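You operate a simulated robot arm through the tools that you are given. There is no shell and no other tool. Be economical: measure what you need, move in short steps, check, and stop when the job is done.

You are at the controls of a simulated two-armed robot. One attempt, no reset.

JOB
On the top of the ledger table, fold the rag in half, so that its two short edges meet.

Only the result counts: the job must be done as asked and must still hold three seconds after the hand-in. Knocking over, shifting, dropping, spilling or breaking anything else fails it. Flat cloth is picked up by pressing the open fingertips on it (5 to 10 N) and closing them slowly along it; thin cloth reads only 2 to 8 mm in the jaws.

ROBOT AND FRAMES
Two 7-joint arms with two-finger parallel grippers on one trunk, on a base that drives. Base frame: it is fixed to the floor where the robot stands at the start and does not move with it; the origin is under the middle of the robot, x ahead of it, y to its left, z up; the surface under the hand at the start is at about z = 0.72. Readings come in m, rad, newtons and seconds.
The left shoulder is at the start at [0.07, 0.163, 1.045], the right one opposite. With the tool pointing down near the work surface each hand reaches from about 0.4 to 0.88 m from the robot's upright axis, wherever it stands, measured 20 degrees to its own side. Places, roughly: top of the ledger table [0.9, 0.2, 0.7]. Payload 3.43 kg a hand.
The tool frame of a hand sits at the grasp point between the pads (the TCP): z along the fingers, y along the line on which they close. The tips reach 0.034 m beyond it. The gripper opens to 0.128 m. The fingers are 0.024 m wide and 0.012 m thick; the gripper's body (0.048 by 0.13 m) begins 0.096 m behind the TCP.
Orientation is told as [roll, pitch, yaw] about the base's x, y, z axes, in that order, counted from this pose: with the fingers straight down and closing along the base's y, the tool's x points along the base's -x, its y along +y and its z along -z.

CONTROLS
- The arms move only by the tool servo_tool. It takes "left_plan", "right_plan" or both (then of equal length, played together; a hand with none holds still); each is a list of rows, each a list of 7 numbers: the shift along the tool's x, y, z in units of 50 mm (1.0 is 50 mm), then the turn, a rotation vector about the tool's x, y, z in units of 6 degrees (1.0 is 6 degrees), then the finger opening in m, from 0 to 0.128. In form: [[dx, dy, dz, rx, ry, rz, jaw], ...]. A call has 1 to 8 rows; each row shifts and turns the commanded pose from where the row before left it, along the tool's axes as they then stand. A call with a number of a shift or a turn outside -1 to 1 is refused whole. A row lasts 0.2 s, in which the tool goes at most 0.05 m and 0.15 rad; a call with a longer step from one row to the next is refused whole, and so is a gripper value outside its range. A pose out of reach is approached as far as the arm can. The call stops where the force on the tool passes 40 N (or 10 N more than at its start, if that is more) or the arm is blocked; 0.2 s more then pass. The fingers move at their own pace (about 0.153 m/s each) and stop on an object; they squeeze with about 32 N. The grip force told is the motor's: it shows also when the fingers shut on nothing. Time passes only in rows, and 0.2 s behind the last, so rows that do not move let the fingers close. The reply holds the time, the measured pose of the TCP, the force on the tool along the base axes, the opening and the grip force, in the units named above and with some noise, with the torque about the TCP (base axes, N m) and any sound that the robot's microphone picked up, and new pictures: "show" is both (left out), scene, wrist or none (wrist: the cameras of the hands that moved).
- Cameras (640 x 400 px; columns grow to the right, rows downward): "scene" is now at [0.1246, 0.0285, 1.2519]; the picture's right is [0.34, -0.94, 0.00], its down [-0.69, -0.25, -0.67] and it looks along [0.63, 0.23, -0.74] (base axes); focal length 281 px, centre (320, 200). "left" rides on the left gripper at [0.076, 0.011, -0.16] in its tool frame; the picture's right is [-0.15, 0.99, 0.00], its down [-0.88, -0.13, -0.46] and it looks along [-0.45, -0.07, 0.89] (tool axes); focal length 234 px, centre (320, 200). "right" rides on the right gripper at [0.076, -0.011, -0.16] in its tool frame; the picture's right is [0.15, 0.99, 0.00], its down [-0.88, 0.13, -0.46] and it looks along [-0.45, 0.07, 0.89] (tool axes); focal length 234 px, centre (320, 200).
- lift_body(by): slides the trunk up (or, below 0, down) by that many m; the arms and the scene camera ride with it, the base frame stays. It gives what a move gives, with no picture.
- steer(legs): drives the robot by 1 to 6 legs, each [ahead, left, turn to the left] in m, m and rad, along the robot's own axes; the way and the turn of a leg run together, so that a leg with both is an arc; at most 1.5 m and 3.142 rad a leg. The arms and the cameras ride along, it lands a little off, and it stops where it bumps. It gives what a move gives, and a new picture of the scene camera.
- pan_tilt(pan, tilt): turns the head with the scene camera to pan (to the left, within 1.501 rad either way) and tilt (down, from -0.506 to 1.204), counted from straight ahead of the robot. It gives what a move gives, and a new picture of the scene camera.
- point_at(camera, pixels): for up to 12 pixels [column, row] of the newest picture of that camera ("zoom" is the newest enlarged one), the place [x, y, z] in the base frame of the surface seen there, good to about 0.002 m. The clock stands still meanwhile.
- inspect(camera, box): a new picture of the part [left, top, right, bottom] of that camera's present view, enlarged. The clock stands still meanwhile.
- finish_job(): hands the job in; it is judged then, once.

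Go step by step. Measure first, check grasps and placings, and put right what went wrong. The budget is 80 turns and 260 pictures, counting those below and the enlarged ones. Unless the task says otherwise, let go and move clear before handing in.

The tools are called as name(argument=value, ...) on one line, values as JSON. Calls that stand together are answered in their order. servo_tool: Moves the arms, as the interface text tells. Its arguments: {"type":"object","properties":{"left_plan":{"type":"array","items":{"type":"array","items":{"type":"number"}}},"right_plan":{"type":"array","items":{"type":"array","items":{"type":"number"}}},"show":{"type":"string","enum":["both","scene","wrist","none"]}},"required":[]} The other tools are called the same way: lift_body (by) slides the trunk up or down; steer (legs) drives the base; pan_tilt (pan, tilt) turns the head that bears the scene camera; point_at (camera, pixels) gives the place of the surface under pixels of a picture; inspect (camera, box) takes an enlarged picture of a part of a camera's view; finish_job () hands the job in.

At the start:

```text
time_s: 0.0
left_tcp_pos: [0.5716, 0.3678, 0.9322]
left_tcp_rot: [0.0, -0.002, 0.0]
left_wrist_force: [-0.7, -0.2, 0.5]
left_wrist_torque: [-0.04, -0.04, -0.01]
left_grip_width: 0.128
left_grasp_force: 0.0
right_tcp_pos: [0.7025, -0.09, 0.9528]
right_tcp_rot: [-0.001, 0.001, -0.002]
right_wrist_force: [0.5, -0.5, 0.4]
right_wrist_torque: [0.01, 0.0, -0.02]
right_grip_width: 0.128
right_grasp_force: 0.1
trunk travel left (down, up): [-0.525, 0.415]
robot x, y, heading: [0.0012, -0.0033, 0.001]
head pan, tilt: [0.349, 0.831]
```

scene: 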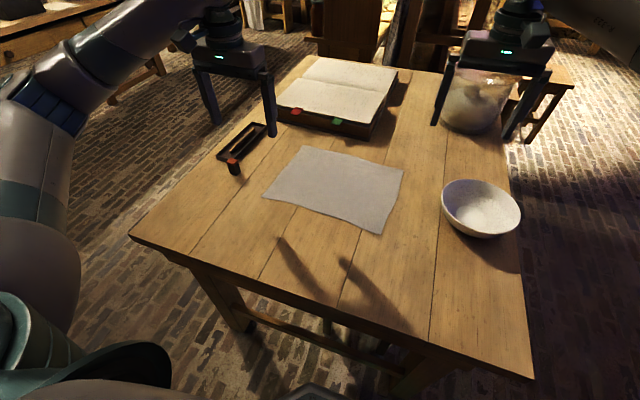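
right: 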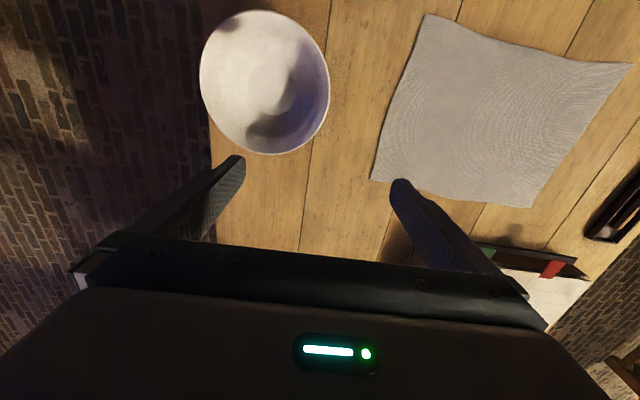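
left: 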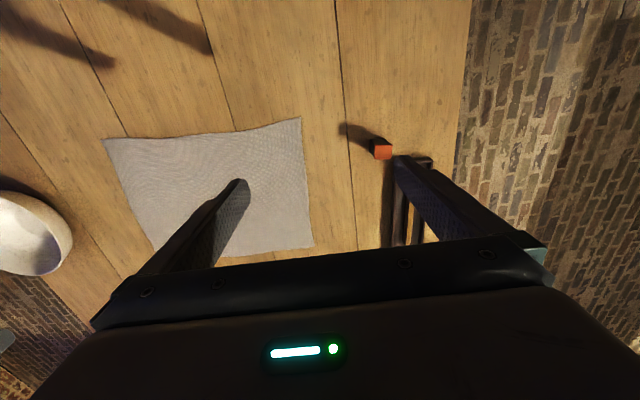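

The rag is seen in the scene with corners near (303,146), (404,170), (381,234), (264,196). I measure these corners, edges and the neighbours first.

point_at(camera="scene", pixels=[[304, 148], [402, 171], [380, 232], [266, 196], [334, 190], [355, 158], [391, 200], [320, 217], [285, 172], [234, 165], [245, 145], [450, 200]])

inspect(camera="scene", box=[200, 110, 440, 260])

```text
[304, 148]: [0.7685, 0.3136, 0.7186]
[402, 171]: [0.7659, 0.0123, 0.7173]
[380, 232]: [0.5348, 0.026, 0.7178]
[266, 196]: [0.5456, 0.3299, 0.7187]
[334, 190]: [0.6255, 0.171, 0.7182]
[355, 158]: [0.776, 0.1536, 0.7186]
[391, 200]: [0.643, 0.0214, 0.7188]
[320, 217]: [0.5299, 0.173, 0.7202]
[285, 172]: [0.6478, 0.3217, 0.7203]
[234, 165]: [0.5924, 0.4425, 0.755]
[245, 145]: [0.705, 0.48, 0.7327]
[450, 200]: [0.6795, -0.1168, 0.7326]
```

```text
2.67 times, centred on (320, 185) of scene
```

zoom: 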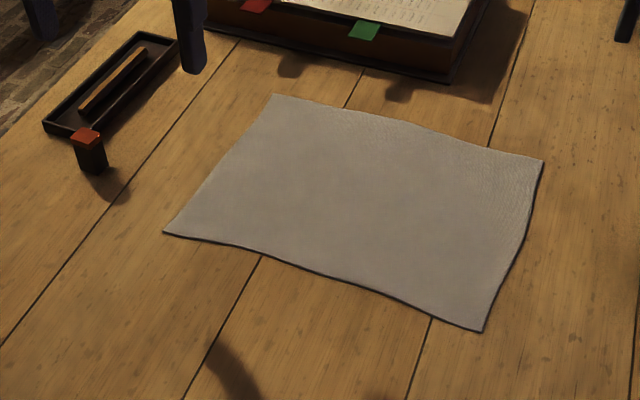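

The rag lies about 0.30 m in y and 0.235 m in x, so the short edges are at y≈0.32 and y≈0.02. Working from the table's left side (facing -y) would put both corners of a short edge in front of the two hands, so I look whether that side is free to drive.

pan_tilt(pan=1.2, tilt=0.6)

pan_tilt(pan=0.6, tilt=0.6)

```text
time_s: 1.2
left_tcp_pos: [0.5707, 0.3669, 0.9322]
left_tcp_rot: [0.0, -0.001, 0.001]
left_wrist_force: [-0.2, -0.4, 0.1]
left_wrist_torque: [0.0, 0.0, 0.01]
left_grip_width: 0.1282
left_grasp_force: 0.0
right_tcp_pos: [0.7021, -0.0912, 0.953]
right_tcp_rot: [0.001, 0.001, -0.001]
right_wrist_force: [0.1, -0.1, -0.5]
right_wrist_torque: [0.02, -0.01, -0.02]
right_grip_width: 0.1281
right_grasp_force: 0.1
trunk travel left (down, up): [-0.525, 0.415]
robot x, y, heading: [-0.0008, -0.0001, -0.001]
head pan, tilt: [1.201, 0.6]
```

scene: 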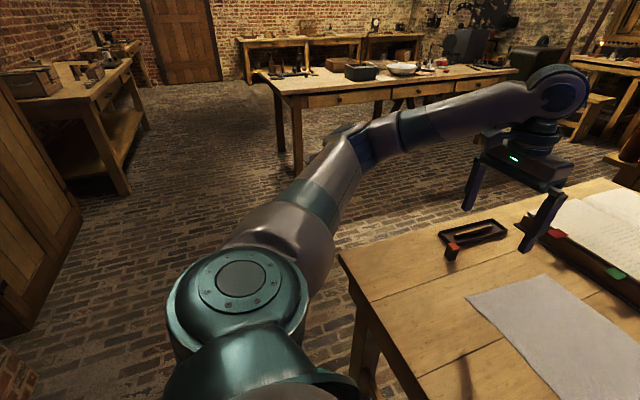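

```text
time_s: 2.2
left_tcp_pos: [0.5724, 0.3664, 0.9323]
left_tcp_rot: [0.0, 0.001, 0.001]
left_wrist_force: [0.2, 0.9, -0.8]
left_wrist_torque: [-0.01, 0.03, 0.01]
left_grip_width: 0.128
left_grasp_force: 0.0
right_tcp_pos: [0.702, -0.0913, 0.952]
right_tcp_rot: [0.001, 0.0, -0.001]
right_wrist_force: [1.1, 0.4, 1.0]
right_wrist_torque: [0.0, -0.02, 0.0]
right_grip_width: 0.128
right_grasp_force: 0.0
trunk travel left (down, up): [-0.525, 0.415]
robot x, y, heading: [0.002, -0.0002, -0.0]
head pan, tilt: [0.6, 0.6]
```

scene: 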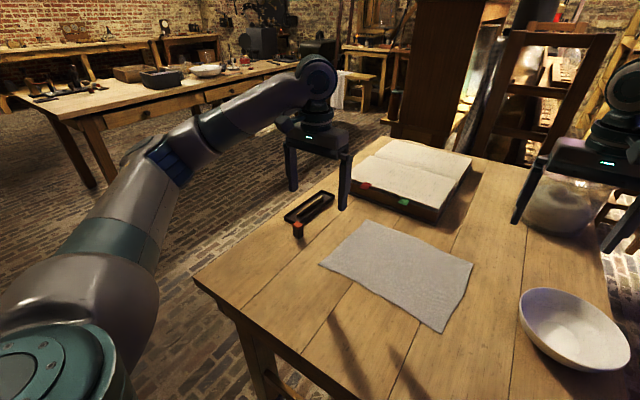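

The left side looks open; a second table stands to the upper left at about (100,110). I measure the gap between the tables and the table's edges.

point_at(camera="scene", pixels=[[75, 115], [180, 90], [60, 240], [195, 282], [385, 112], [430, 30], [415, 130], [590, 190], [545, 290], [555, 345], [285, 65], [630, 310]])

```text
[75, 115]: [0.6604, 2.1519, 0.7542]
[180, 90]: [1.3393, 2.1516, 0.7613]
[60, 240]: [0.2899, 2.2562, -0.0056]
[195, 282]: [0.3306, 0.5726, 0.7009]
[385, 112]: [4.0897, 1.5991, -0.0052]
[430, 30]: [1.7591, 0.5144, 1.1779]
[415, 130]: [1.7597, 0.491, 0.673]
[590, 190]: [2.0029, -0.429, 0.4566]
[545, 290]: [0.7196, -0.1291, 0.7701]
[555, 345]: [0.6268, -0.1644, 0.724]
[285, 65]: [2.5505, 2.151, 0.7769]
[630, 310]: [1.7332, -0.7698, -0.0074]
```

The aisle between the tables (y from 0.57 to 2.15) is free. I lift the trunk a little, then back up, strafe left, turn right to face -y and strafe to x≈0.65.

lift_body(by=0.12)

steer(legs=[[-0.15, 0, 0], [0, 0.95, 0], [0, 0, -1.5708], [0, 0.8, 0]])

pan_tilt(pan=0.0, tilt=0.83)

```text
time_s: 3.7
left_tcp_pos: [0.573, 0.3666, 1.0509]
left_tcp_rot: [0.002, 0.001, 0.001]
left_wrist_force: [0.5, -0.9, 0.0]
left_wrist_torque: [0.02, -0.02, 0.0]
left_grip_width: 0.128
left_grasp_force: 0.1
right_tcp_pos: [0.7023, -0.0924, 1.0723]
right_tcp_rot: [0.0, 0.001, 0.0]
right_wrist_force: [0.2, -0.2, 0.2]
right_wrist_torque: [0.0, 0.02, -0.02]
right_grip_width: 0.1282
right_grasp_force: 0.1
trunk travel left (down, up): [-0.645, 0.295]
robot x, y, heading: [0.0003, -0.0011, -0.003]
head pan, tilt: [0.6, 0.6]
```

```text
time_s: 17.3
left_tcp_pos: [1.0206, 0.3742, 1.0522]
left_tcp_rot: [0.0, 0.0, -1.576]
left_wrist_force: [0.6, 0.5, 0.9]
left_wrist_torque: [0.01, -0.02, -0.02]
left_grip_width: 0.1279
left_grasp_force: 0.1
right_tcp_pos: [0.561, 0.2438, 1.0722]
right_tcp_rot: [0.0, 0.0, -1.577]
right_wrist_force: [-0.4, -0.1, 0.1]
right_wrist_torque: [0.01, -0.04, -0.01]
right_grip_width: 0.128
right_grasp_force: 0.1
trunk travel left (down, up): [-0.645, 0.295]
robot x, y, heading: [0.6573, 0.9474, -1.574]
head pan, tilt: [0.6, 0.6]
```

scene: 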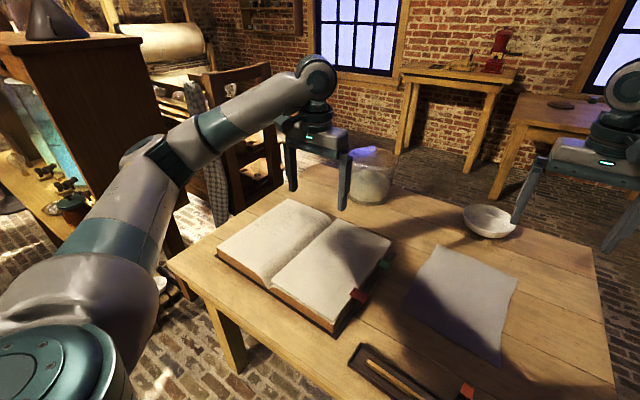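

```text
time_s: 18.3
left_tcp_pos: [1.0194, 0.373, 1.0527]
left_tcp_rot: [0.001, 0.0, -1.577]
left_wrist_force: [-0.4, 0.4, -0.5]
left_wrist_torque: [0.04, 0.02, 0.03]
left_grip_width: 0.1277
left_grasp_force: 0.0
right_tcp_pos: [0.5596, 0.2441, 1.0719]
right_tcp_rot: [0.0, -0.001, -1.575]
right_wrist_force: [0.8, 0.0, -0.7]
right_wrist_torque: [-0.01, 0.0, 0.01]
right_grip_width: 0.1279
right_grasp_force: 0.0
trunk travel left (down, up): [-0.645, 0.295]
robot x, y, heading: [0.6535, 0.9451, -1.577]
head pan, tilt: [0.0, 0.831]
```

scene: 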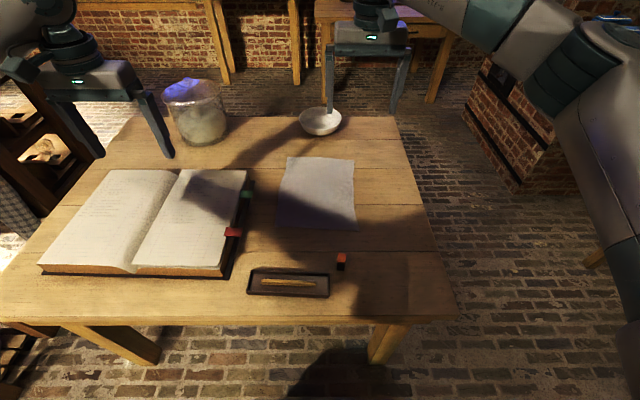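

The robot now stands at (0.65, 0.945) facing -y with the rag straight ahead at (285-355,157-230). I go 0.07 m closer so the far edge is in reach, then measure again.

steer(legs=[[0.07, 0.0, 0.0]])

inspect(camera="scene", box=[200, 110, 440, 300])

```text
time_s: 19.3
left_tcp_pos: [1.0201, 0.3023, 1.052]
left_tcp_rot: [0.0, 0.0, -1.576]
left_wrist_force: [0.1, 0.4, -0.1]
left_wrist_torque: [0.03, 0.0, -0.01]
left_grip_width: 0.1282
left_grasp_force: 0.1
right_tcp_pos: [0.5614, 0.1747, 1.0717]
right_tcp_rot: [0.002, 0.001, -1.576]
right_wrist_force: [0.0, 0.0, 0.0]
right_wrist_torque: [0.0, -0.01, 0.0]
right_grip_width: 0.128
right_grasp_force: 0.1
trunk travel left (down, up): [-0.645, 0.295]
robot x, y, heading: [0.6525, 0.8797, -1.575]
head pan, tilt: [0.0, 0.831]
```

scene: 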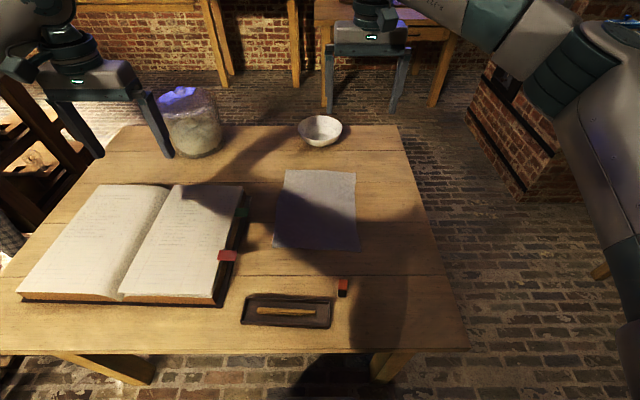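

```text
2.11 times, centred on (320, 205) of scene
```

zoom: 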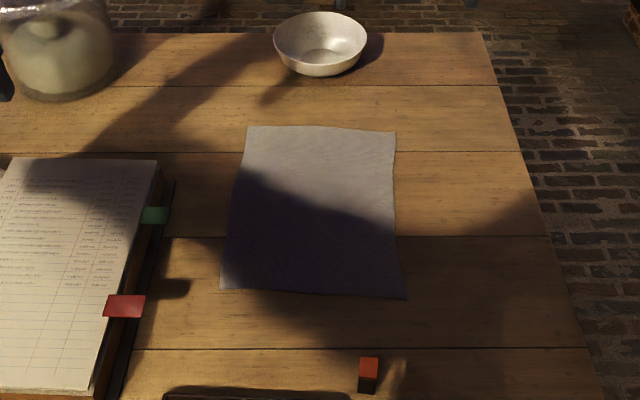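

point_at(camera="zoom", pixels=[[250, 129], [285, 128], [320, 129], [360, 132], [392, 134], [402, 296], [225, 287], [310, 292], [315, 73], [175, 185], [130, 300], [368, 362]])

```text
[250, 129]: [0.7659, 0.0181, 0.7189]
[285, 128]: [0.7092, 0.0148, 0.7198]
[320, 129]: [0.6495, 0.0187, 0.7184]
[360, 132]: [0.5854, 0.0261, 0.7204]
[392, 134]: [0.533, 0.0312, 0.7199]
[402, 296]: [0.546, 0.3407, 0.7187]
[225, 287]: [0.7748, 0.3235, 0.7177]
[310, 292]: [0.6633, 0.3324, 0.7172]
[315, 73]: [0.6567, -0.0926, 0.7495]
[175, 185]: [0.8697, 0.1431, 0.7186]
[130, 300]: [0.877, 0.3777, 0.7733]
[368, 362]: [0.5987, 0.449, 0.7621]
```

The far short edge runs from (0.766, 0.015) to (0.533, 0.029), and the near one from (0.775, 0.322) to (0.546, 0.338). I'll fold the far edge towards me, gripping at x≈0.735 (left) and x≈0.565 (right), so I bring the hands above those points.

servo_tool(left_plan=[[-0.69, -0.71, 0, 0, 0, 0, 0.04], [-0.69, -0.71, 0, 0, 0, 0, 0.04], [-0.69, -0.71, 0, 0, 0, 0, 0.04], [-0.69, -0.71, 0, 0, 0, 0, 0.04], [-0.69, -0.71, 0, 0, 0, 0, 0.04], [-0.69, -0.71, 0, 0, 0, 0, 0.04], [-0.69, -0.71, 0, 0, 0, 0, 0.04], [-0.69, -0.71, 0, 0, 0, 0, 0.04]], right_plan=[[-0.347, 0.01, 0, 0, 0, 0, 0.04], [-0.347, 0.01, 0, 0, 0, 0, 0.04], [-0.347, 0.01, 0, 0, 0, 0, 0.04], [-0.347, 0.01, 0, 0, 0, 0, 0.04], [-0.347, 0.01, 0, 0, 0, 0, 0.04], [-0.347, 0.01, 0, 0, 0, 0, 0.04], [-0.347, 0.01, 0, 0, 0, 0, 0.04], [-0.347, 0.01, 0, 0, 0, 0, 0.04]], show="scene")

lift_body(by=-0.12)

```text
time_s: 21.1
left_tcp_pos: [0.7474, 0.0612, 1.0484]
left_tcp_rot: [0.0, -0.001, -1.58]
left_wrist_force: [-0.2, 0.6, -0.2]
left_wrist_torque: [-0.01, -0.01, 0.0]
left_grip_width: 0.0398
left_grasp_force: 0.1
left hand out of reach, approached as far as the arm can: row 8
right_tcp_pos: [0.5582, 0.0663, 1.0689]
right_tcp_rot: [0.0, -0.001, -1.575]
right_wrist_force: [-0.2, -0.9, 0.6]
right_wrist_torque: [-0.02, 0.04, 0.01]
right_grip_width: 0.0399
right_grasp_force: 0.0
right hand out of reach, approached as far as the arm can: row 7, 8
trunk travel left (down, up): [-0.645, 0.295]
robot x, y, heading: [0.6518, 0.8787, -1.578]
head pan, tilt: [0.0, 0.831]
```

scene: 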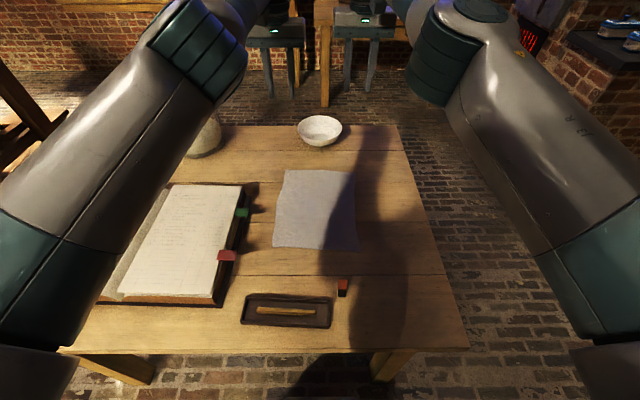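

```text
time_s: 22.6
left_tcp_pos: [0.7504, 0.0608, 0.9274]
left_tcp_rot: [0.0, -0.001, -1.576]
left_wrist_force: [-0.5, 0.6, 0.1]
left_wrist_torque: [0.01, 0.04, -0.02]
left_grip_width: 0.0399
left_grasp_force: 0.0
right_tcp_pos: [0.5586, 0.0667, 0.9495]
right_tcp_rot: [0.0, 0.002, -1.575]
right_wrist_force: [0.3, -0.7, -0.6]
right_wrist_torque: [-0.02, 0.02, -0.03]
right_grip_width: 0.0397
right_grasp_force: 0.0
trunk travel left (down, up): [-0.525, 0.415]
robot x, y, heading: [0.6595, 0.8799, -1.578]
head pan, tilt: [0.0, 0.831]
```

Both arms were at reach limit while high. Lowering the tool should bring more reach, so I descend to about z 0.80 and then push outward.

servo_tool(left_plan=[[0, 0, 0.85, 0, 0, 0, 0.04], [0, -0.1, 0.85, 0, 0, 0, 0.04], [0, -0.1, 0.8, 0, 0, 0, 0.04], [-0.36, -0.05, 0, 0, 0, 0, 0.04], [-0.36, -0.05, 0, 0, 0, 0, 0.04], [0, 0, 0, 0, 0, 0, 0.04]], right_plan=[[0, 0, 0.98, 0, 0, 0, 0.04], [0, 0, 0.98, 0, 0, 0, 0.04], [0, 0, 0.98, 0, 0, 0, 0.04], [-0.3, 0.06, 0, 0, 0, 0, 0.04], [-0.3, 0.06, 0, 0, 0, 0, 0.04], [0, 0, 0, 0, 0, 0, 0.04]], show="both")

```text
time_s: 24.0
left_tcp_pos: [0.7403, 0.0547, 0.8022]
left_tcp_rot: [-0.002, 0.0, -1.576]
left_wrist_force: [0.2, -0.4, -0.2]
left_wrist_torque: [0.01, 0.03, -0.01]
left_grip_width: 0.0399
left_grasp_force: 0.0
left hand out of reach, approached as far as the arm can: row 1, 4, 5
right_tcp_pos: [0.561, 0.0548, 0.8006]
right_tcp_rot: [0.0, -0.001, -1.576]
right_wrist_force: [0.6, 0.1, 0.2]
right_wrist_torque: [0.0, 0.02, -0.02]
right_grip_width: 0.0402
right_grasp_force: 0.0
right hand out of reach, approached as far as the arm can: row 4, 5
trunk travel left (down, up): [-0.525, 0.415]
robot x, y, heading: [0.6544, 0.8784, -1.574]
head pan, tilt: [0.0, 0.831]
```

scene: 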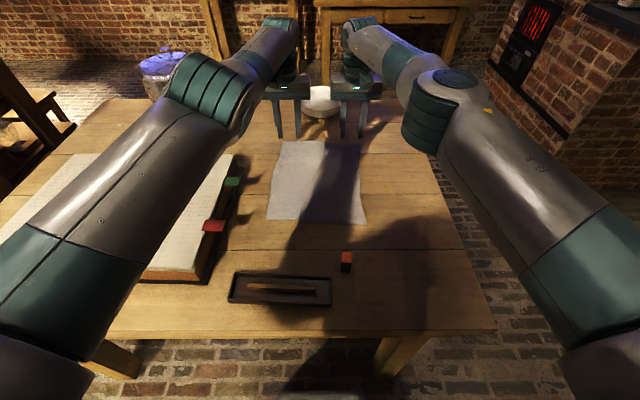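
right: 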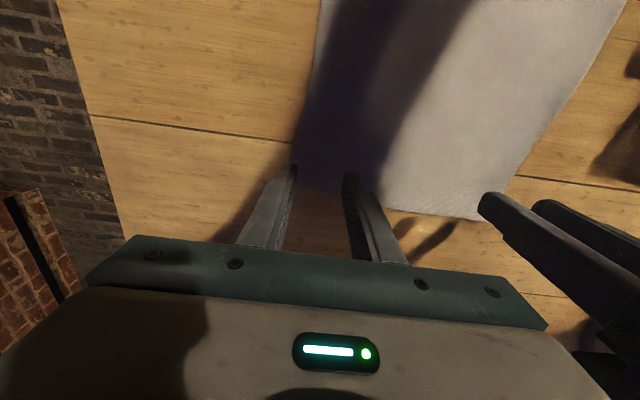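
left: 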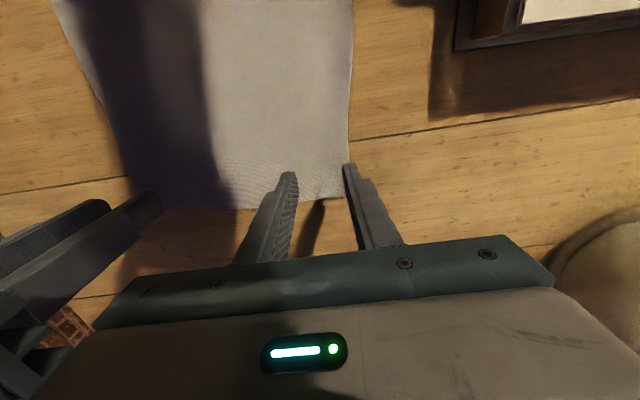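

Both hands are about 3 cm short of the far edge (y 0.055 vs 0.025). I look down at the base to see how much clearance there is to the table edge.

pan_tilt(pan=0.0, tilt=1.2)

```text
time_s: 24.9
left_tcp_pos: [0.7408, 0.0536, 0.8028]
left_tcp_rot: [-0.001, -0.001, -1.575]
left_wrist_force: [0.0, -1.0, -0.2]
left_wrist_torque: [0.0, 0.03, -0.02]
left_grip_width: 0.0401
left_grasp_force: 0.0
right_tcp_pos: [0.5592, 0.0545, 0.8005]
right_tcp_rot: [0.0, 0.0, -1.576]
right_wrist_force: [0.1, 0.2, 0.1]
right_wrist_torque: [-0.03, 0.01, 0.03]
right_grip_width: 0.0399
right_grasp_force: 0.0
trunk travel left (down, up): [-0.525, 0.415]
robot x, y, heading: [0.6537, 0.8771, -1.579]
head pan, tilt: [0.0, 1.201]
```

scene: 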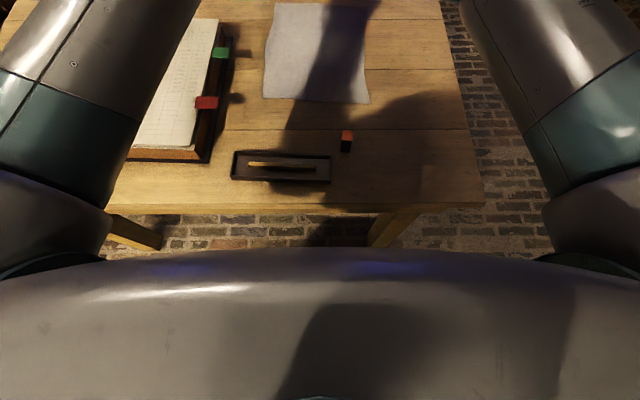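

point_at(camera="scene", pixels=[[320, 253], [320, 260], [320, 300], [320, 245], [320, 206], [390, 240]])

```text
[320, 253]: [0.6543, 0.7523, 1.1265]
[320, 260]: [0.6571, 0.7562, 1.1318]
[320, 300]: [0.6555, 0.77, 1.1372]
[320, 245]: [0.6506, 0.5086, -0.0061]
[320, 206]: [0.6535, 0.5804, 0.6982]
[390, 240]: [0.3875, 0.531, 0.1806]
```

The chest front is at y≈0.75 and the table edge at 0.58, so there is room. I go 0.04 m ahead.

steer(legs=[[0.04, 0.0, 0.0]])

pan_tilt(pan=0.0, tilt=0.9)

```text
time_s: 25.8
left_tcp_pos: [0.7401, 0.0134, 0.8028]
left_tcp_rot: [0.0, 0.002, -1.576]
left_wrist_force: [0.5, -0.8, -0.2]
left_wrist_torque: [0.02, 0.01, 0.01]
left_grip_width: 0.0399
left_grasp_force: 0.2
right_tcp_pos: [0.5598, 0.0147, 0.8012]
right_tcp_rot: [0.0, 0.002, -1.575]
right_wrist_force: [0.5, 0.5, -0.4]
right_wrist_torque: [-0.01, 0.02, -0.02]
right_grip_width: 0.0397
right_grasp_force: 0.1
trunk travel left (down, up): [-0.525, 0.415]
robot x, y, heading: [0.6573, 0.8368, -1.573]
head pan, tilt: [0.0, 1.201]
```

scene: 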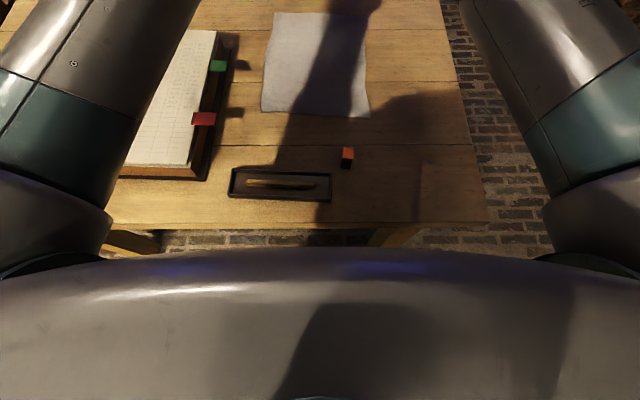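

```text
time_s: 26.6
left_tcp_pos: [0.7392, 0.0147, 0.8035]
left_tcp_rot: [-0.001, -0.001, -1.576]
left_wrist_force: [0.9, -0.4, -0.6]
left_wrist_torque: [-0.03, 0.01, -0.01]
left_grip_width: 0.0399
left_grasp_force: 0.0
right_tcp_pos: [0.5602, 0.0152, 0.8017]
right_tcp_rot: [0.0, 0.001, -1.577]
right_wrist_force: [-0.7, 0.5, -0.3]
right_wrist_torque: [-0.01, -0.01, 0.01]
right_grip_width: 0.0401
right_grasp_force: 0.1
trunk travel left (down, up): [-0.525, 0.415]
robot x, y, heading: [0.6534, 0.8403, -1.578]
head pan, tilt: [0.0, 0.901]
```

scene: 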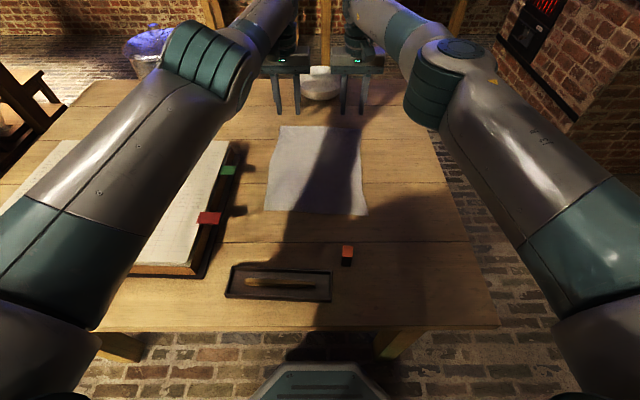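

Now the hands are at y≈0.015, reachable with margin. I shift them just inside the edge (left y 0.026, right y 0.038) and come down to z≈0.767.

servo_tool(left_plan=[[0.22, -0.08, 0, 0, 0, 0, 0.04], [0, 0, 0.35, 0, 0, 0, 0.04], [0, 0, 0.35, 0, 0, 0, 0.04], [0, 0, 0, 0, 0, 0, 0.04]], right_plan=[[0.46, 0.1, 0, 0, 0, 0, 0.04], [0, 0, 0.35, 0, 0, 0, 0.04], [0, 0, 0.35, 0, 0, 0, 0.04], [0, 0, 0, 0, 0, 0, 0.04]], show="both")

```text
time_s: 27.6
left_tcp_pos: [0.7326, 0.0176, 0.7672]
left_tcp_rot: [0.0, -0.001, -1.577]
left_wrist_force: [0.0, 0.0, 0.4]
left_wrist_torque: [-0.03, 0.01, 0.0]
left_grip_width: 0.04
left_grasp_force: 0.0
left hand out of reach, approached as far as the arm can: row 1
right_tcp_pos: [0.5653, 0.0392, 0.7667]
right_tcp_rot: [0.0, 0.002, -1.576]
right_wrist_force: [0.3, -0.2, 0.3]
right_wrist_torque: [-0.02, 0.0, 0.03]
right_grip_width: 0.0401
right_grasp_force: 0.0
trunk travel left (down, up): [-0.525, 0.415]
robot x, y, heading: [0.6565, 0.8357, -1.575]
head pan, tilt: [0.0, 0.901]
```

scene: 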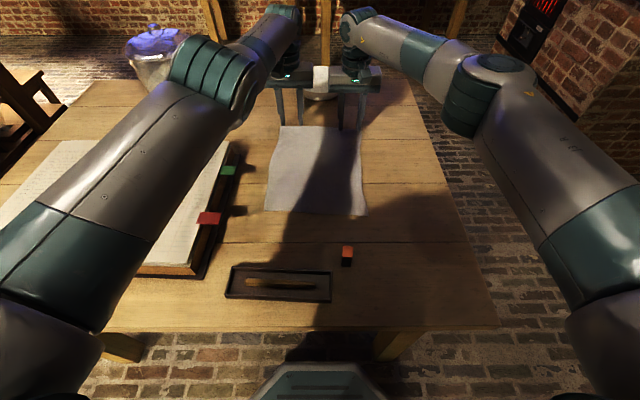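
right: 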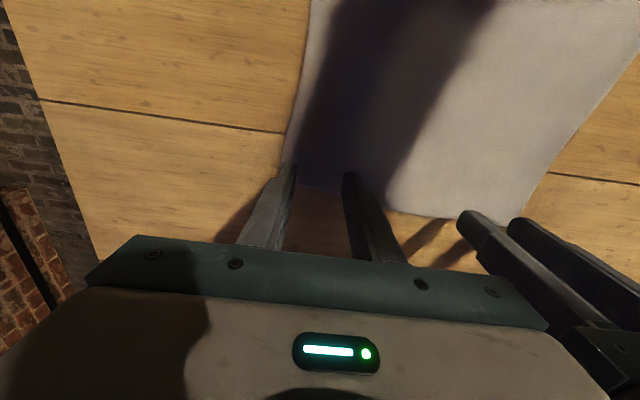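
left: 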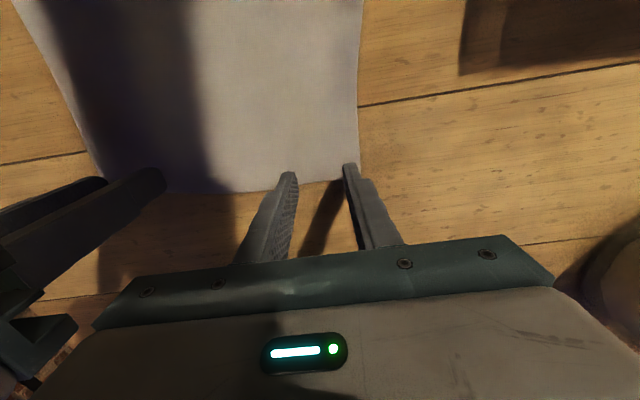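

Right hand is in place; the left must come in 1 cm more. I correct it and descend slowly to near-contact.

servo_tool(left_plan=[[0.22, 0.03, 0, 0, 0, 0, 0.04], [0, 0, 0.2, 0, 0, 0, 0.04], [0, 0, 0, 0, 0, 0, 0.04]], right_plan=[[0, 0, 0, 0, 0, 0, 0.04], [0, 0, 0.2, 0, 0, 0, 0.04], [0, 0, 0, 0, 0, 0, 0.04]], show="none")

inspect(camera="scene", box=[240, 70, 400, 170])

inspect(camera="left", box=[220, 120, 420, 245])

inspect(camera="right", box=[220, 120, 420, 245])

```text
time_s: 28.4
left_tcp_pos: [0.7347, 0.0178, 0.7573]
left_tcp_rot: [0.0, -0.001, -1.577]
left_wrist_force: [-0.3, 0.5, 0.0]
left_wrist_torque: [-0.04, -0.01, -0.04]
left_grip_width: 0.0401
left_grasp_force: 0.0
left hand out of reach, approached as far as the arm can: row 1
right_tcp_pos: [0.5648, 0.0389, 0.7568]
right_tcp_rot: [0.001, 0.0, -1.576]
right_wrist_force: [-0.4, -0.3, -0.4]
right_wrist_torque: [-0.01, 0.01, 0.03]
right_grip_width: 0.0399
right_grasp_force: 0.1
trunk travel left (down, up): [-0.525, 0.415]
robot x, y, heading: [0.6542, 0.8358, -1.578]
head pan, tilt: [0.0, 0.901]
```

```text
4.00 times, centred on (320, 120) of scene
```

zoom: 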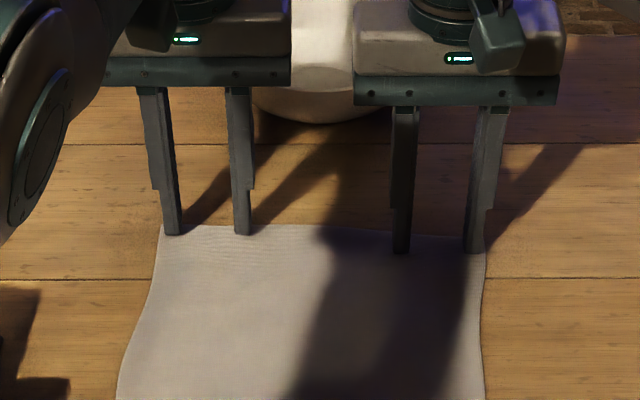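

```text
3.20 times, centred on (320, 182) of left
```

zoom: 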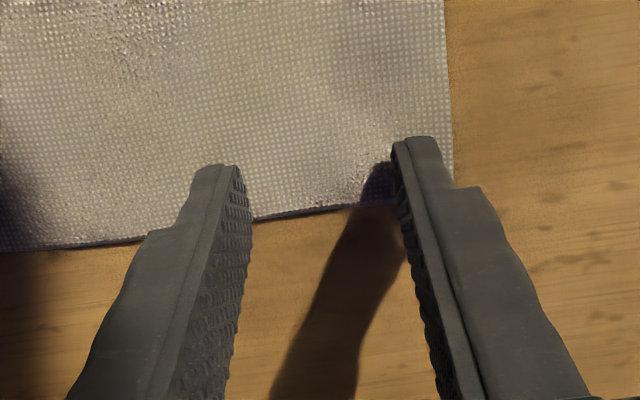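

```text
3.20 times, centred on (320, 182) of right
```

zoom: 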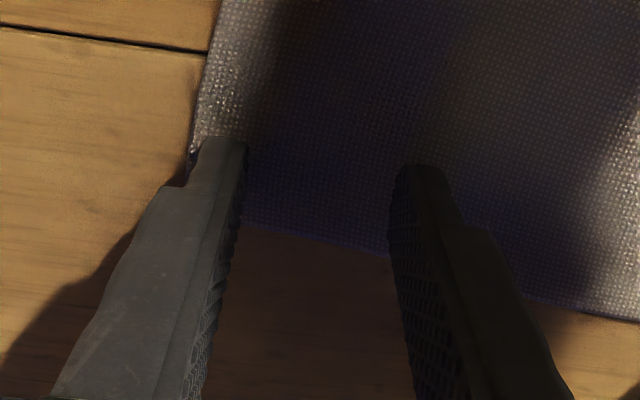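

The left fingertips only just overlap the edge; its command still lies beyond reach. I bring it in further and shift both hands 6 mm towards the middle.

servo_tool(left_plan=[[0.2, -0.12, 0, 0, 0, 0, 0.04], [0, 0, 0, 0, 0, 0, 0.04]], right_plan=[[0, 0.12, 0, 0, 0, 0, 0.04], [0, 0, 0, 0, 0, 0, 0.04]], show="none")

```text
time_s: 28.9
left_tcp_pos: [0.725, 0.0203, 0.7564]
left_tcp_rot: [-0.001, 0.003, -1.576]
left_wrist_force: [0.2, -0.2, -0.3]
left_wrist_torque: [0.0, 0.0, 0.02]
left_grip_width: 0.0398
left_grasp_force: 0.0
left hand out of reach, approached as far as the arm can: row 1
right_tcp_pos: [0.5705, 0.0392, 0.7568]
right_tcp_rot: [-0.001, -0.001, -1.577]
right_wrist_force: [-0.3, 0.6, 0.2]
right_wrist_torque: [-0.02, 0.0, -0.02]
right_grip_width: 0.0401
right_grasp_force: 0.1
trunk travel left (down, up): [-0.525, 0.415]
robot x, y, heading: [0.6526, 0.838, -1.572]
head pan, tilt: [0.0, 0.901]
```

servo_tool(left_plan=[[0.18, 0.0, 0, 0, 0, 0, 0.04], [0, 0, 0, 0, 0, 0, 0.04]], show="none")

```text
time_s: 29.6
left_tcp_pos: [0.7266, 0.0203, 0.7579]
left_tcp_rot: [0.0, 0.002, -1.576]
left_wrist_force: [0.3, -0.6, 0.2]
left_wrist_torque: [-0.03, 0.0, 0.05]
left_grip_width: 0.0399
left_grasp_force: 0.1
left hand out of reach, approached as far as the arm can: row 1
right_tcp_pos: [0.5703, 0.0396, 0.7562]
right_tcp_rot: [0.001, 0.0, -1.578]
right_wrist_force: [-0.5, -0.5, 0.7]
right_wrist_torque: [-0.03, 0.02, 0.02]
right_grip_width: 0.04
right_grasp_force: 0.2
trunk travel left (down, up): [-0.525, 0.415]
robot x, y, heading: [0.6536, 0.8369, -1.574]
head pan, tilt: [0.0, 0.901]
```

The left command is still clamped; I keep bringing it in.

servo_tool(left_plan=[[0.2, 0.0, 0, 0, 0, 0, 0.04], [0, 0, 0, 0, 0, 0, 0.04]], show="none")

```text
time_s: 30.1
left_tcp_pos: [0.7268, 0.0205, 0.7576]
left_tcp_rot: [-0.001, 0.002, -1.575]
left_wrist_force: [0.4, 0.3, 0.8]
left_wrist_torque: [0.02, -0.04, 0.0]
left_grip_width: 0.0398
left_grasp_force: 0.0
left hand out of reach, approached as far as the arm can: row 1
right_tcp_pos: [0.5707, 0.0391, 0.7561]
right_tcp_rot: [0.0, 0.001, -1.576]
right_wrist_force: [-0.2, -0.3, 0.6]
right_wrist_torque: [0.0, 0.01, 0.01]
right_grip_width: 0.04
right_grasp_force: 0.0
trunk travel left (down, up): [-0.525, 0.415]
robot x, y, heading: [0.6545, 0.8358, -1.577]
head pan, tilt: [0.0, 0.901]
```

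servo_tool(left_plan=[[0.3, 0.0, 0, 0, 0, 0, 0.04], [0, 0, 0, 0, 0, 0, 0.04]], show="none")

```text
time_s: 30.8
left_tcp_pos: [0.7246, 0.0212, 0.7565]
left_tcp_rot: [0.0, 0.002, -1.578]
left_wrist_force: [0.2, -0.6, 1.2]
left_wrist_torque: [-0.01, 0.04, -0.01]
left_grip_width: 0.0402
left_grasp_force: 0.2
left hand out of reach, approached as far as the arm can: row 1
right_tcp_pos: [0.5709, 0.0381, 0.7559]
right_tcp_rot: [0.0, -0.001, -1.576]
right_wrist_force: [-0.7, -0.7, -0.1]
right_wrist_torque: [0.01, 0.0, 0.04]
right_grip_width: 0.04
right_grasp_force: 0.0
trunk travel left (down, up): [-0.525, 0.415]
robot x, y, heading: [0.6552, 0.833, -1.578]
head pan, tilt: [0.0, 0.901]
```

The left arm seems stuck at a stretched, singular pose. I raise it, pull it well back and look at whether it follows.

servo_tool(left_plan=[[0.0, 0.0, -0.6, 0, 0, 0, 0.04], [0.9, 0, 0, 0, 0, 0, 0.04], [0.4, 0, 0, 0, 0, 0, 0.04], [0, 0, 0, 0, 0, 0, 0.04]], show="none")

```text
time_s: 31.8
left_tcp_pos: [0.7105, 0.0228, 0.7837]
left_tcp_rot: [0.0, 0.003, -1.575]
left_wrist_force: [0.1, 0.1, 0.3]
left_wrist_torque: [0.0, -0.01, 0.01]
left_grip_width: 0.04
left_grasp_force: 0.0
left hand out of reach, approached as far as the arm can: row 2, 3
right_tcp_pos: [0.5703, 0.0381, 0.7571]
right_tcp_rot: [0.0, 0.0, -1.578]
right_wrist_force: [0.2, 0.7, 0.9]
right_wrist_torque: [-0.01, -0.02, 0.04]
right_grip_width: 0.0398
right_grasp_force: 0.1
trunk travel left (down, up): [-0.525, 0.415]
robot x, y, heading: [0.655, 0.8392, -1.571]
head pan, tilt: [0.0, 0.901]
```

It still doesn't retract, likely a joint limit. I move it up and outward, then retract.

servo_tool(left_plan=[[0.0, 0.0, -0.9, 0, 0, 0, 0.04], [0, 0.3, -0.9, 0, 0, 0, 0.04], [0, 0.6, -0.7, 0, 0, 0, 0.04], [0.4, 0.8, 0, 0, 0, 0, 0.04], [0.8, 0.5, 0, 0, 0, 0, 0.04], [0.9, 0, 0, 0, 0, 0, 0.04], [0.9, 0, 0, 0, 0, 0, 0.04], [0, 0, 0, 0, 0, 0, 0.04]], show="scene")

```text
time_s: 33.5
left_tcp_pos: [0.8008, 0.0143, 0.9251]
left_tcp_rot: [0.001, 0.002, -1.574]
left_wrist_force: [0.0, -0.4, -0.2]
left_wrist_torque: [0.01, 0.03, 0.03]
left_grip_width: 0.0399
left_grasp_force: 0.0
left hand out of reach, approached as far as the arm can: row 4, 5, 6, 7
right_tcp_pos: [0.5701, 0.0392, 0.7554]
right_tcp_rot: [0.001, -0.001, -1.575]
right_wrist_force: [0.4, 0.1, -0.7]
right_wrist_torque: [0.0, -0.02, 0.0]
right_grip_width: 0.0398
right_grasp_force: 0.0
trunk travel left (down, up): [-0.525, 0.415]
robot x, y, heading: [0.6502, 0.8414, -1.579]
head pan, tilt: [0.0, 0.901]
```

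scene: 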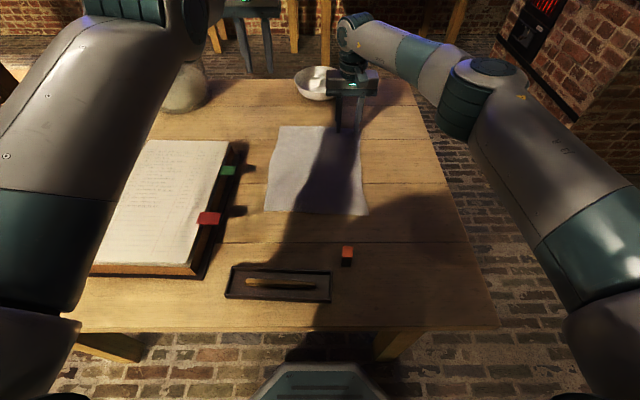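

The left hand followed in x and z but not in y, so its elbow seems straight and locked. I command a long pull-back.

servo_tool(left_plan=[[1, 0, 0, 0, 0, 0, 0.04], [1, 0, 0, 0, 0, 0, 0.04], [1, 0, 0, 0, 0, 0, 0.04], [1, 0, 0, 0, 0, 0, 0.04], [0, 0, 0, 0, 0, 0, 0.04]], show="none")

```text
time_s: 34.8
left_tcp_pos: [0.7747, 0.0241, 0.9606]
left_tcp_rot: [0.001, 0.001, -1.576]
left_wrist_force: [0.5, -0.3, 0.2]
left_wrist_torque: [-0.01, 0.03, -0.01]
left_grip_width: 0.0398
left_grasp_force: 0.0
left hand out of reach, approached as far as the arm can: row 1, 2, 3, 4
right_tcp_pos: [0.5715, 0.0374, 0.7556]
right_tcp_rot: [-0.001, -0.001, -1.576]
right_wrist_force: [0.1, -0.6, 0.5]
right_wrist_torque: [0.0, -0.02, -0.01]
right_grip_width: 0.0399
right_grasp_force: 0.1
trunk travel left (down, up): [-0.525, 0.415]
robot x, y, heading: [0.6546, 0.8383, -1.571]
head pan, tilt: [0.0, 0.901]
```

Retraction is still blocked, so I try tilting the left hand (fingers away from me, wrist back) together with a pull-back and outward motion.

servo_tool(left_plan=[[0, 0.3, 0, 0, -1, 0, 0.04], [0, 0.3, 0, 0, -1, 0, 0.04], [0, 0.3, 0, 0, -1, 0, 0.04], [0.6, 0.3, 0, 0, -1, 0, 0.04], [0.6, 0.3, 0, 0, 0, 0, 0.04], [0, 0, 0, 0, 0, 0, 0.04]], show="scene")

```text
time_s: 36.1
left_tcp_pos: [0.8281, -0.0788, 0.9739]
left_tcp_rot: [0.0, -0.417, -1.577]
left_wrist_force: [-0.6, 0.0, -0.1]
left_wrist_torque: [0.02, 0.02, 0.01]
left_grip_width: 0.0401
left_grasp_force: 0.0
left hand out of reach, approached as far as the arm can: row 1, 2, 3, 4, 5
right_tcp_pos: [0.5705, 0.0388, 0.7562]
right_tcp_rot: [0.0, 0.001, -1.574]
right_wrist_force: [0.4, 0.3, 1.1]
right_wrist_torque: [0.0, 0.01, 0.01]
right_grip_width: 0.0399
right_grasp_force: 0.1
trunk travel left (down, up): [-0.525, 0.415]
robot x, y, heading: [0.6542, 0.8368, -1.574]
head pan, tilt: [0.0, 0.901]
```

scene: 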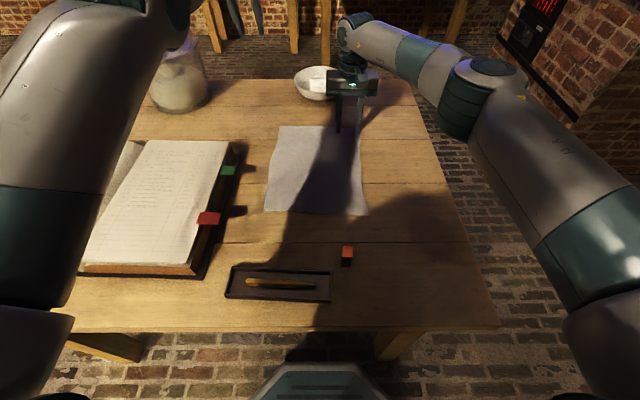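

The wrist did not move back; the tilt only swung the fingertips. I check the jar's position before swinging the left hand outwards along its arc to free the elbow.

point_at(camera="scene", pixels=[[180, 85], [165, 55], [195, 60], [180, 105], [205, 90]])

servo_tool(left_plan=[[0.3, 0, 0, 0, 1, 0, 0.04], [0.3, 0, 0, 0, 1, 0, 0.04], [0.3, 0, 0, 0, 1, 0, 0.04], [0.3, 0, 0, 0, 1, 0, 0.04], [0.3, 0, -0.3, 0, 1, 0, 0.04], [0.3, 0, -0.3, 0, 1, 0, 0.04], [0, 0, 0, 0, 0, 0, 0.04]], show="none")

```text
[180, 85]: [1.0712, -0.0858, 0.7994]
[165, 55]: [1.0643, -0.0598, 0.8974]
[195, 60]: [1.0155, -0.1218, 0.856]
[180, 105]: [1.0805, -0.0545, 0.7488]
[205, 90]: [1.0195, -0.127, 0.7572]
```

```text
time_s: 37.8
left_tcp_pos: [0.8335, 0.0594, 0.9733]
left_tcp_rot: [0.003, 0.177, -1.589]
left_wrist_force: [0.0, 0.3, 0.2]
left_wrist_torque: [-0.03, 0.02, 0.03]
left_grip_width: 0.0401
left_grasp_force: 0.1
left hand out of reach, approached as far as the arm can: row 1, 2, 3, 4, 5, 6
right_tcp_pos: [0.5719, 0.0382, 0.7567]
right_tcp_rot: [0.0, -0.001, -1.576]
right_wrist_force: [-0.2, 0.1, 0.0]
right_wrist_torque: [0.01, 0.03, 0.01]
right_grip_width: 0.0399
right_grasp_force: 0.0
trunk travel left (down, up): [-0.525, 0.415]
robot x, y, heading: [0.6558, 0.834, -1.574]
head pan, tilt: [0.0, 0.901]
```

Still on its arc. I try short tangential moves - up first, with pull-back - to let the elbow bend.

servo_tool(left_plan=[[0, 0, -0.9, 0, 0, 0, 0.04], [0, 0, -0.9, 0, 0, 0, 0.04], [0, 0, -0.9, 0, 0, 0, 0.04], [0.7, 0, -0.7, 0, 0, 0, 0.04], [0.7, 0, -0.7, 0, 0, 0, 0.04], [0.7, 0, -0.7, 0, 0, 0, 0.04], [0.9, 0, 0, 0, 0, 0, 0.04], [0.9, 0, 0, 0, 0, 0, 0.04]], show="scene")

```text
time_s: 39.5
left_tcp_pos: [0.8321, 0.2516, 1.1829]
left_tcp_rot: [0.007, 0.159, -1.611]
left_wrist_force: [-0.3, 0.2, 0.4]
left_wrist_torque: [-0.03, -0.01, 0.04]
left_grip_width: 0.0399
left_grasp_force: 0.0
left hand out of reach, approached as far as the arm can: row 1, 2, 3
right_tcp_pos: [0.5716, 0.0397, 0.757]
right_tcp_rot: [0.0, -0.002, -1.577]
right_wrist_force: [0.2, 0.3, 0.1]
right_wrist_torque: [-0.03, 0.0, 0.02]
right_grip_width: 0.0398
right_grasp_force: 0.0
trunk travel left (down, up): [-0.525, 0.415]
robot x, y, heading: [0.6551, 0.8347, -1.571]
head pan, tilt: [0.0, 0.901]
```

scene: 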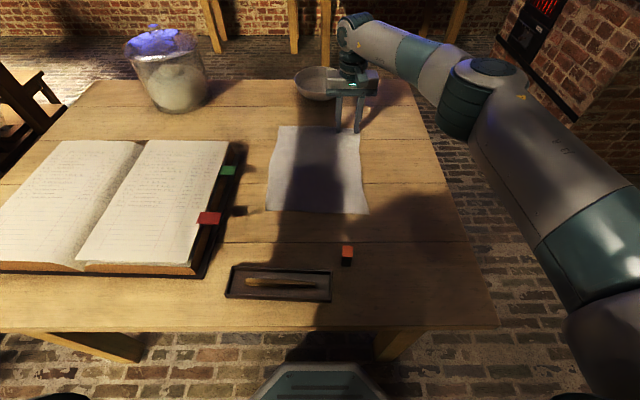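

The left arm is free again, at (0.83, 0.25, 1.18). Before returning, I check the base front part seen at (320,385) to see whether I can drive a bit closer for more margin.

point_at(camera="scene", pixels=[[320, 366], [320, 385], [320, 355], [320, 332]])

servo_tool(right_plan=[[0, 0, -0.6, 0, 0, 0, 0.04], [0.5, 0, -0.6, 0, 0, 0, 0.04], [0.5, 0, 0, 0, 0, 0, 0.04]], left_plan=[[0.3, 0, 0, 0, -0.77, -0.17, 0.04], [0.3, 0, 0, 0, -0.76, -0.17, 0.04], [0, 0, 0, 0, 0, 0, 0.04]], show="none")

```text
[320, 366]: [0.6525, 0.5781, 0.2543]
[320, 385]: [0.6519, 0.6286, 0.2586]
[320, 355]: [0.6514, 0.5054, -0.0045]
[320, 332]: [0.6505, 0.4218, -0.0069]
```

```text
time_s: 40.4
left_tcp_pos: [0.8313, 0.2788, 1.1837]
left_tcp_rot: [0.008, 0.0, -1.576]
left_wrist_force: [-0.1, -1.1, -0.9]
left_wrist_torque: [-0.02, 0.02, 0.02]
left_grip_width: 0.0399
left_grasp_force: 0.1
right_tcp_pos: [0.5706, 0.0884, 0.815]
right_tcp_rot: [0.001, -0.002, -1.576]
right_wrist_force: [0.2, -0.1, 0.3]
right_wrist_torque: [0.0, 0.01, -0.04]
right_grip_width: 0.0399
right_grasp_force: 0.1
trunk travel left (down, up): [-0.525, 0.415]
robot x, y, heading: [0.6566, 0.8341, -1.576]
head pan, tilt: [0.0, 0.901]
```

The base front (y≈0.58, z 0.25) slides under the tabletop where only floor is visible to y≈0.42. I drive 0.045 m closer for reach margin.

steer(legs=[[0.045, 0.0, 0.0]])

```text
time_s: 41.2
left_tcp_pos: [0.8334, 0.2355, 1.1846]
left_tcp_rot: [0.008, 0.002, -1.576]
left_wrist_force: [-0.2, -0.7, -0.6]
left_wrist_torque: [0.03, 0.05, -0.01]
left_grip_width: 0.0399
left_grasp_force: 0.1
right_tcp_pos: [0.5712, 0.0447, 0.8157]
right_tcp_rot: [0.0, -0.002, -1.576]
right_wrist_force: [0.1, -0.5, -0.2]
right_wrist_torque: [-0.03, -0.01, 0.03]
right_grip_width: 0.0398
right_grasp_force: 0.1
trunk travel left (down, up): [-0.525, 0.415]
robot x, y, heading: [0.6582, 0.791, -1.571]
head pan, tilt: [0.0, 0.901]
```

scene: 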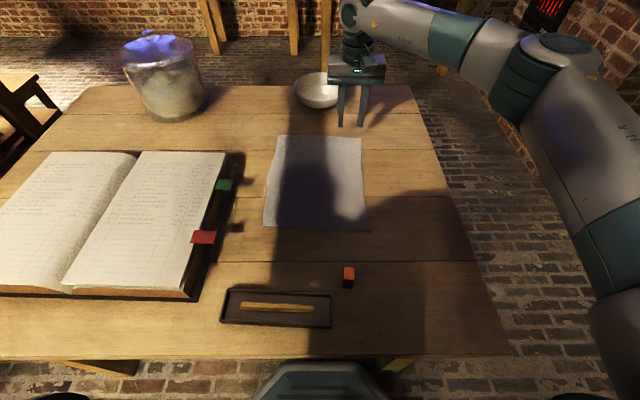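

Everything still stands and the reach is better. I bring the left hand along a straight line towards the far left corner.

servo_tool(left_plan=[[-0.41, -0.21, 0.77, 0, 0, 0, 0.04], [-0.41, -0.21, 0.77, 0, 0, 0, 0.04], [-0.41, -0.21, 0.77, 0, 0, 0, 0.04], [-0.41, -0.21, 0.77, 0, 0, 0, 0.04], [-0.41, -0.21, 0.77, 0, 0, 0, 0.04], [-0.41, -0.21, 0.77, 0, 0, 0, 0.04], [-0.41, -0.21, 0.77, 0, 0, 0, 0.04], [-0.41, -0.21, 0.77, 0, 0, 0, 0.04]], show="none")

servo_tool(left_plan=[[-0.41, -0.21, 0.75, 0, 0, 0, 0.04], [-0.41, -0.21, 0.75, 0, 0, 0, 0.04], [0, 0, 0, 0, 0, 0, 0.04]], show="none")

```text
time_s: 43.0
left_tcp_pos: [0.75, 0.0723, 0.8731]
left_tcp_rot: [0.008, 0.002, -1.576]
left_wrist_force: [0.0, -0.3, 0.7]
left_wrist_torque: [0.06, -0.04, -0.01]
left_grip_width: 0.0398
left_grasp_force: 0.1
right_tcp_pos: [0.5696, 0.0442, 0.8138]
right_tcp_rot: [-0.001, -0.001, -1.577]
right_wrist_force: [-0.3, -0.4, -0.4]
right_wrist_torque: [-0.01, -0.03, 0.0]
right_grip_width: 0.0398
right_grasp_force: 0.1
trunk travel left (down, up): [-0.525, 0.415]
robot x, y, heading: [0.6563, 0.7922, -1.577]
head pan, tilt: [0.0, 0.901]
```

```text
time_s: 43.9
left_tcp_pos: [0.7306, 0.032, 0.8009]
left_tcp_rot: [0.008, -0.001, -1.576]
left_wrist_force: [0.3, -1.0, 0.2]
left_wrist_torque: [0.03, 0.02, -0.01]
left_grip_width: 0.0399
left_grasp_force: 0.0
right_tcp_pos: [0.5705, 0.0442, 0.8161]
right_tcp_rot: [0.001, 0.0, -1.577]
right_wrist_force: [0.5, 0.3, -0.5]
right_wrist_torque: [0.01, -0.01, 0.0]
right_grip_width: 0.04
right_grasp_force: 0.2
trunk travel left (down, up): [-0.525, 0.415]
robot x, y, heading: [0.6537, 0.7951, -1.581]
head pan, tilt: [0.0, 0.901]
```

Both hands reach now. I fine-align (left y 0.027, right y 0.039) and come down to just above contact.

servo_tool(left_plan=[[-0.1, 0, 0.3, 0, 0, 0, 0.04], [0, 0, 0.58, 0, 0, 0, 0.04], [0, 0, 0, 0, 0, 0, 0.04]], right_plan=[[-0.1, 0, 0.6, 0, 0, 0, 0.04], [0, 0, 0.58, 0, 0, 0, 0.04], [0, 0, 0, 0, 0, 0, 0.04]], show="none")

inspect(camera="left", box=[220, 120, 420, 245])

inspect(camera="right", box=[220, 120, 420, 245])

```text
time_s: 44.6
left_tcp_pos: [0.7291, 0.0266, 0.7557]
left_tcp_rot: [0.01, 0.004, -1.578]
left_wrist_force: [-0.4, -0.3, 1.3]
left_wrist_torque: [-0.02, 0.03, 0.0]
left_grip_width: 0.0399
left_grasp_force: 0.0
right_tcp_pos: [0.5701, 0.0396, 0.7569]
right_tcp_rot: [0.0, 0.001, -1.577]
right_wrist_force: [-0.7, -0.6, 0.1]
right_wrist_torque: [-0.01, -0.02, 0.01]
right_grip_width: 0.0397
right_grasp_force: 0.0
trunk travel left (down, up): [-0.525, 0.415]
robot x, y, heading: [0.6552, 0.7889, -1.576]
head pan, tilt: [0.0, 0.901]
```

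```text
3.20 times, centred on (320, 182) of left
```

zoom: 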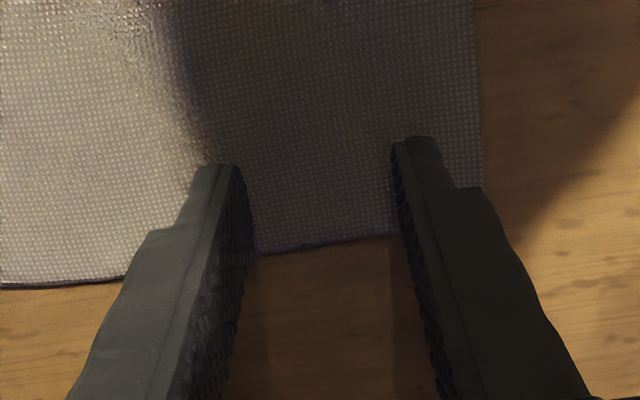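

```text
3.20 times, centred on (320, 182) of right
```

zoom: 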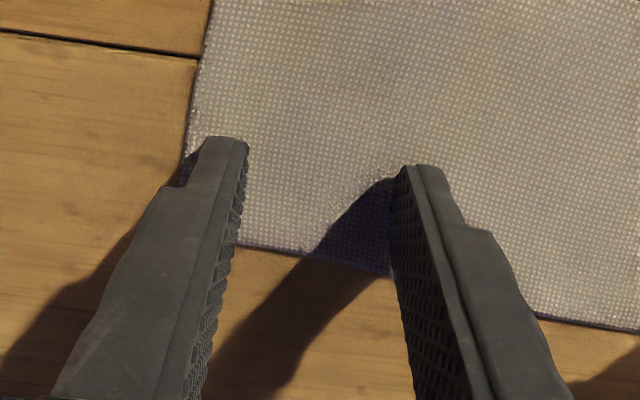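

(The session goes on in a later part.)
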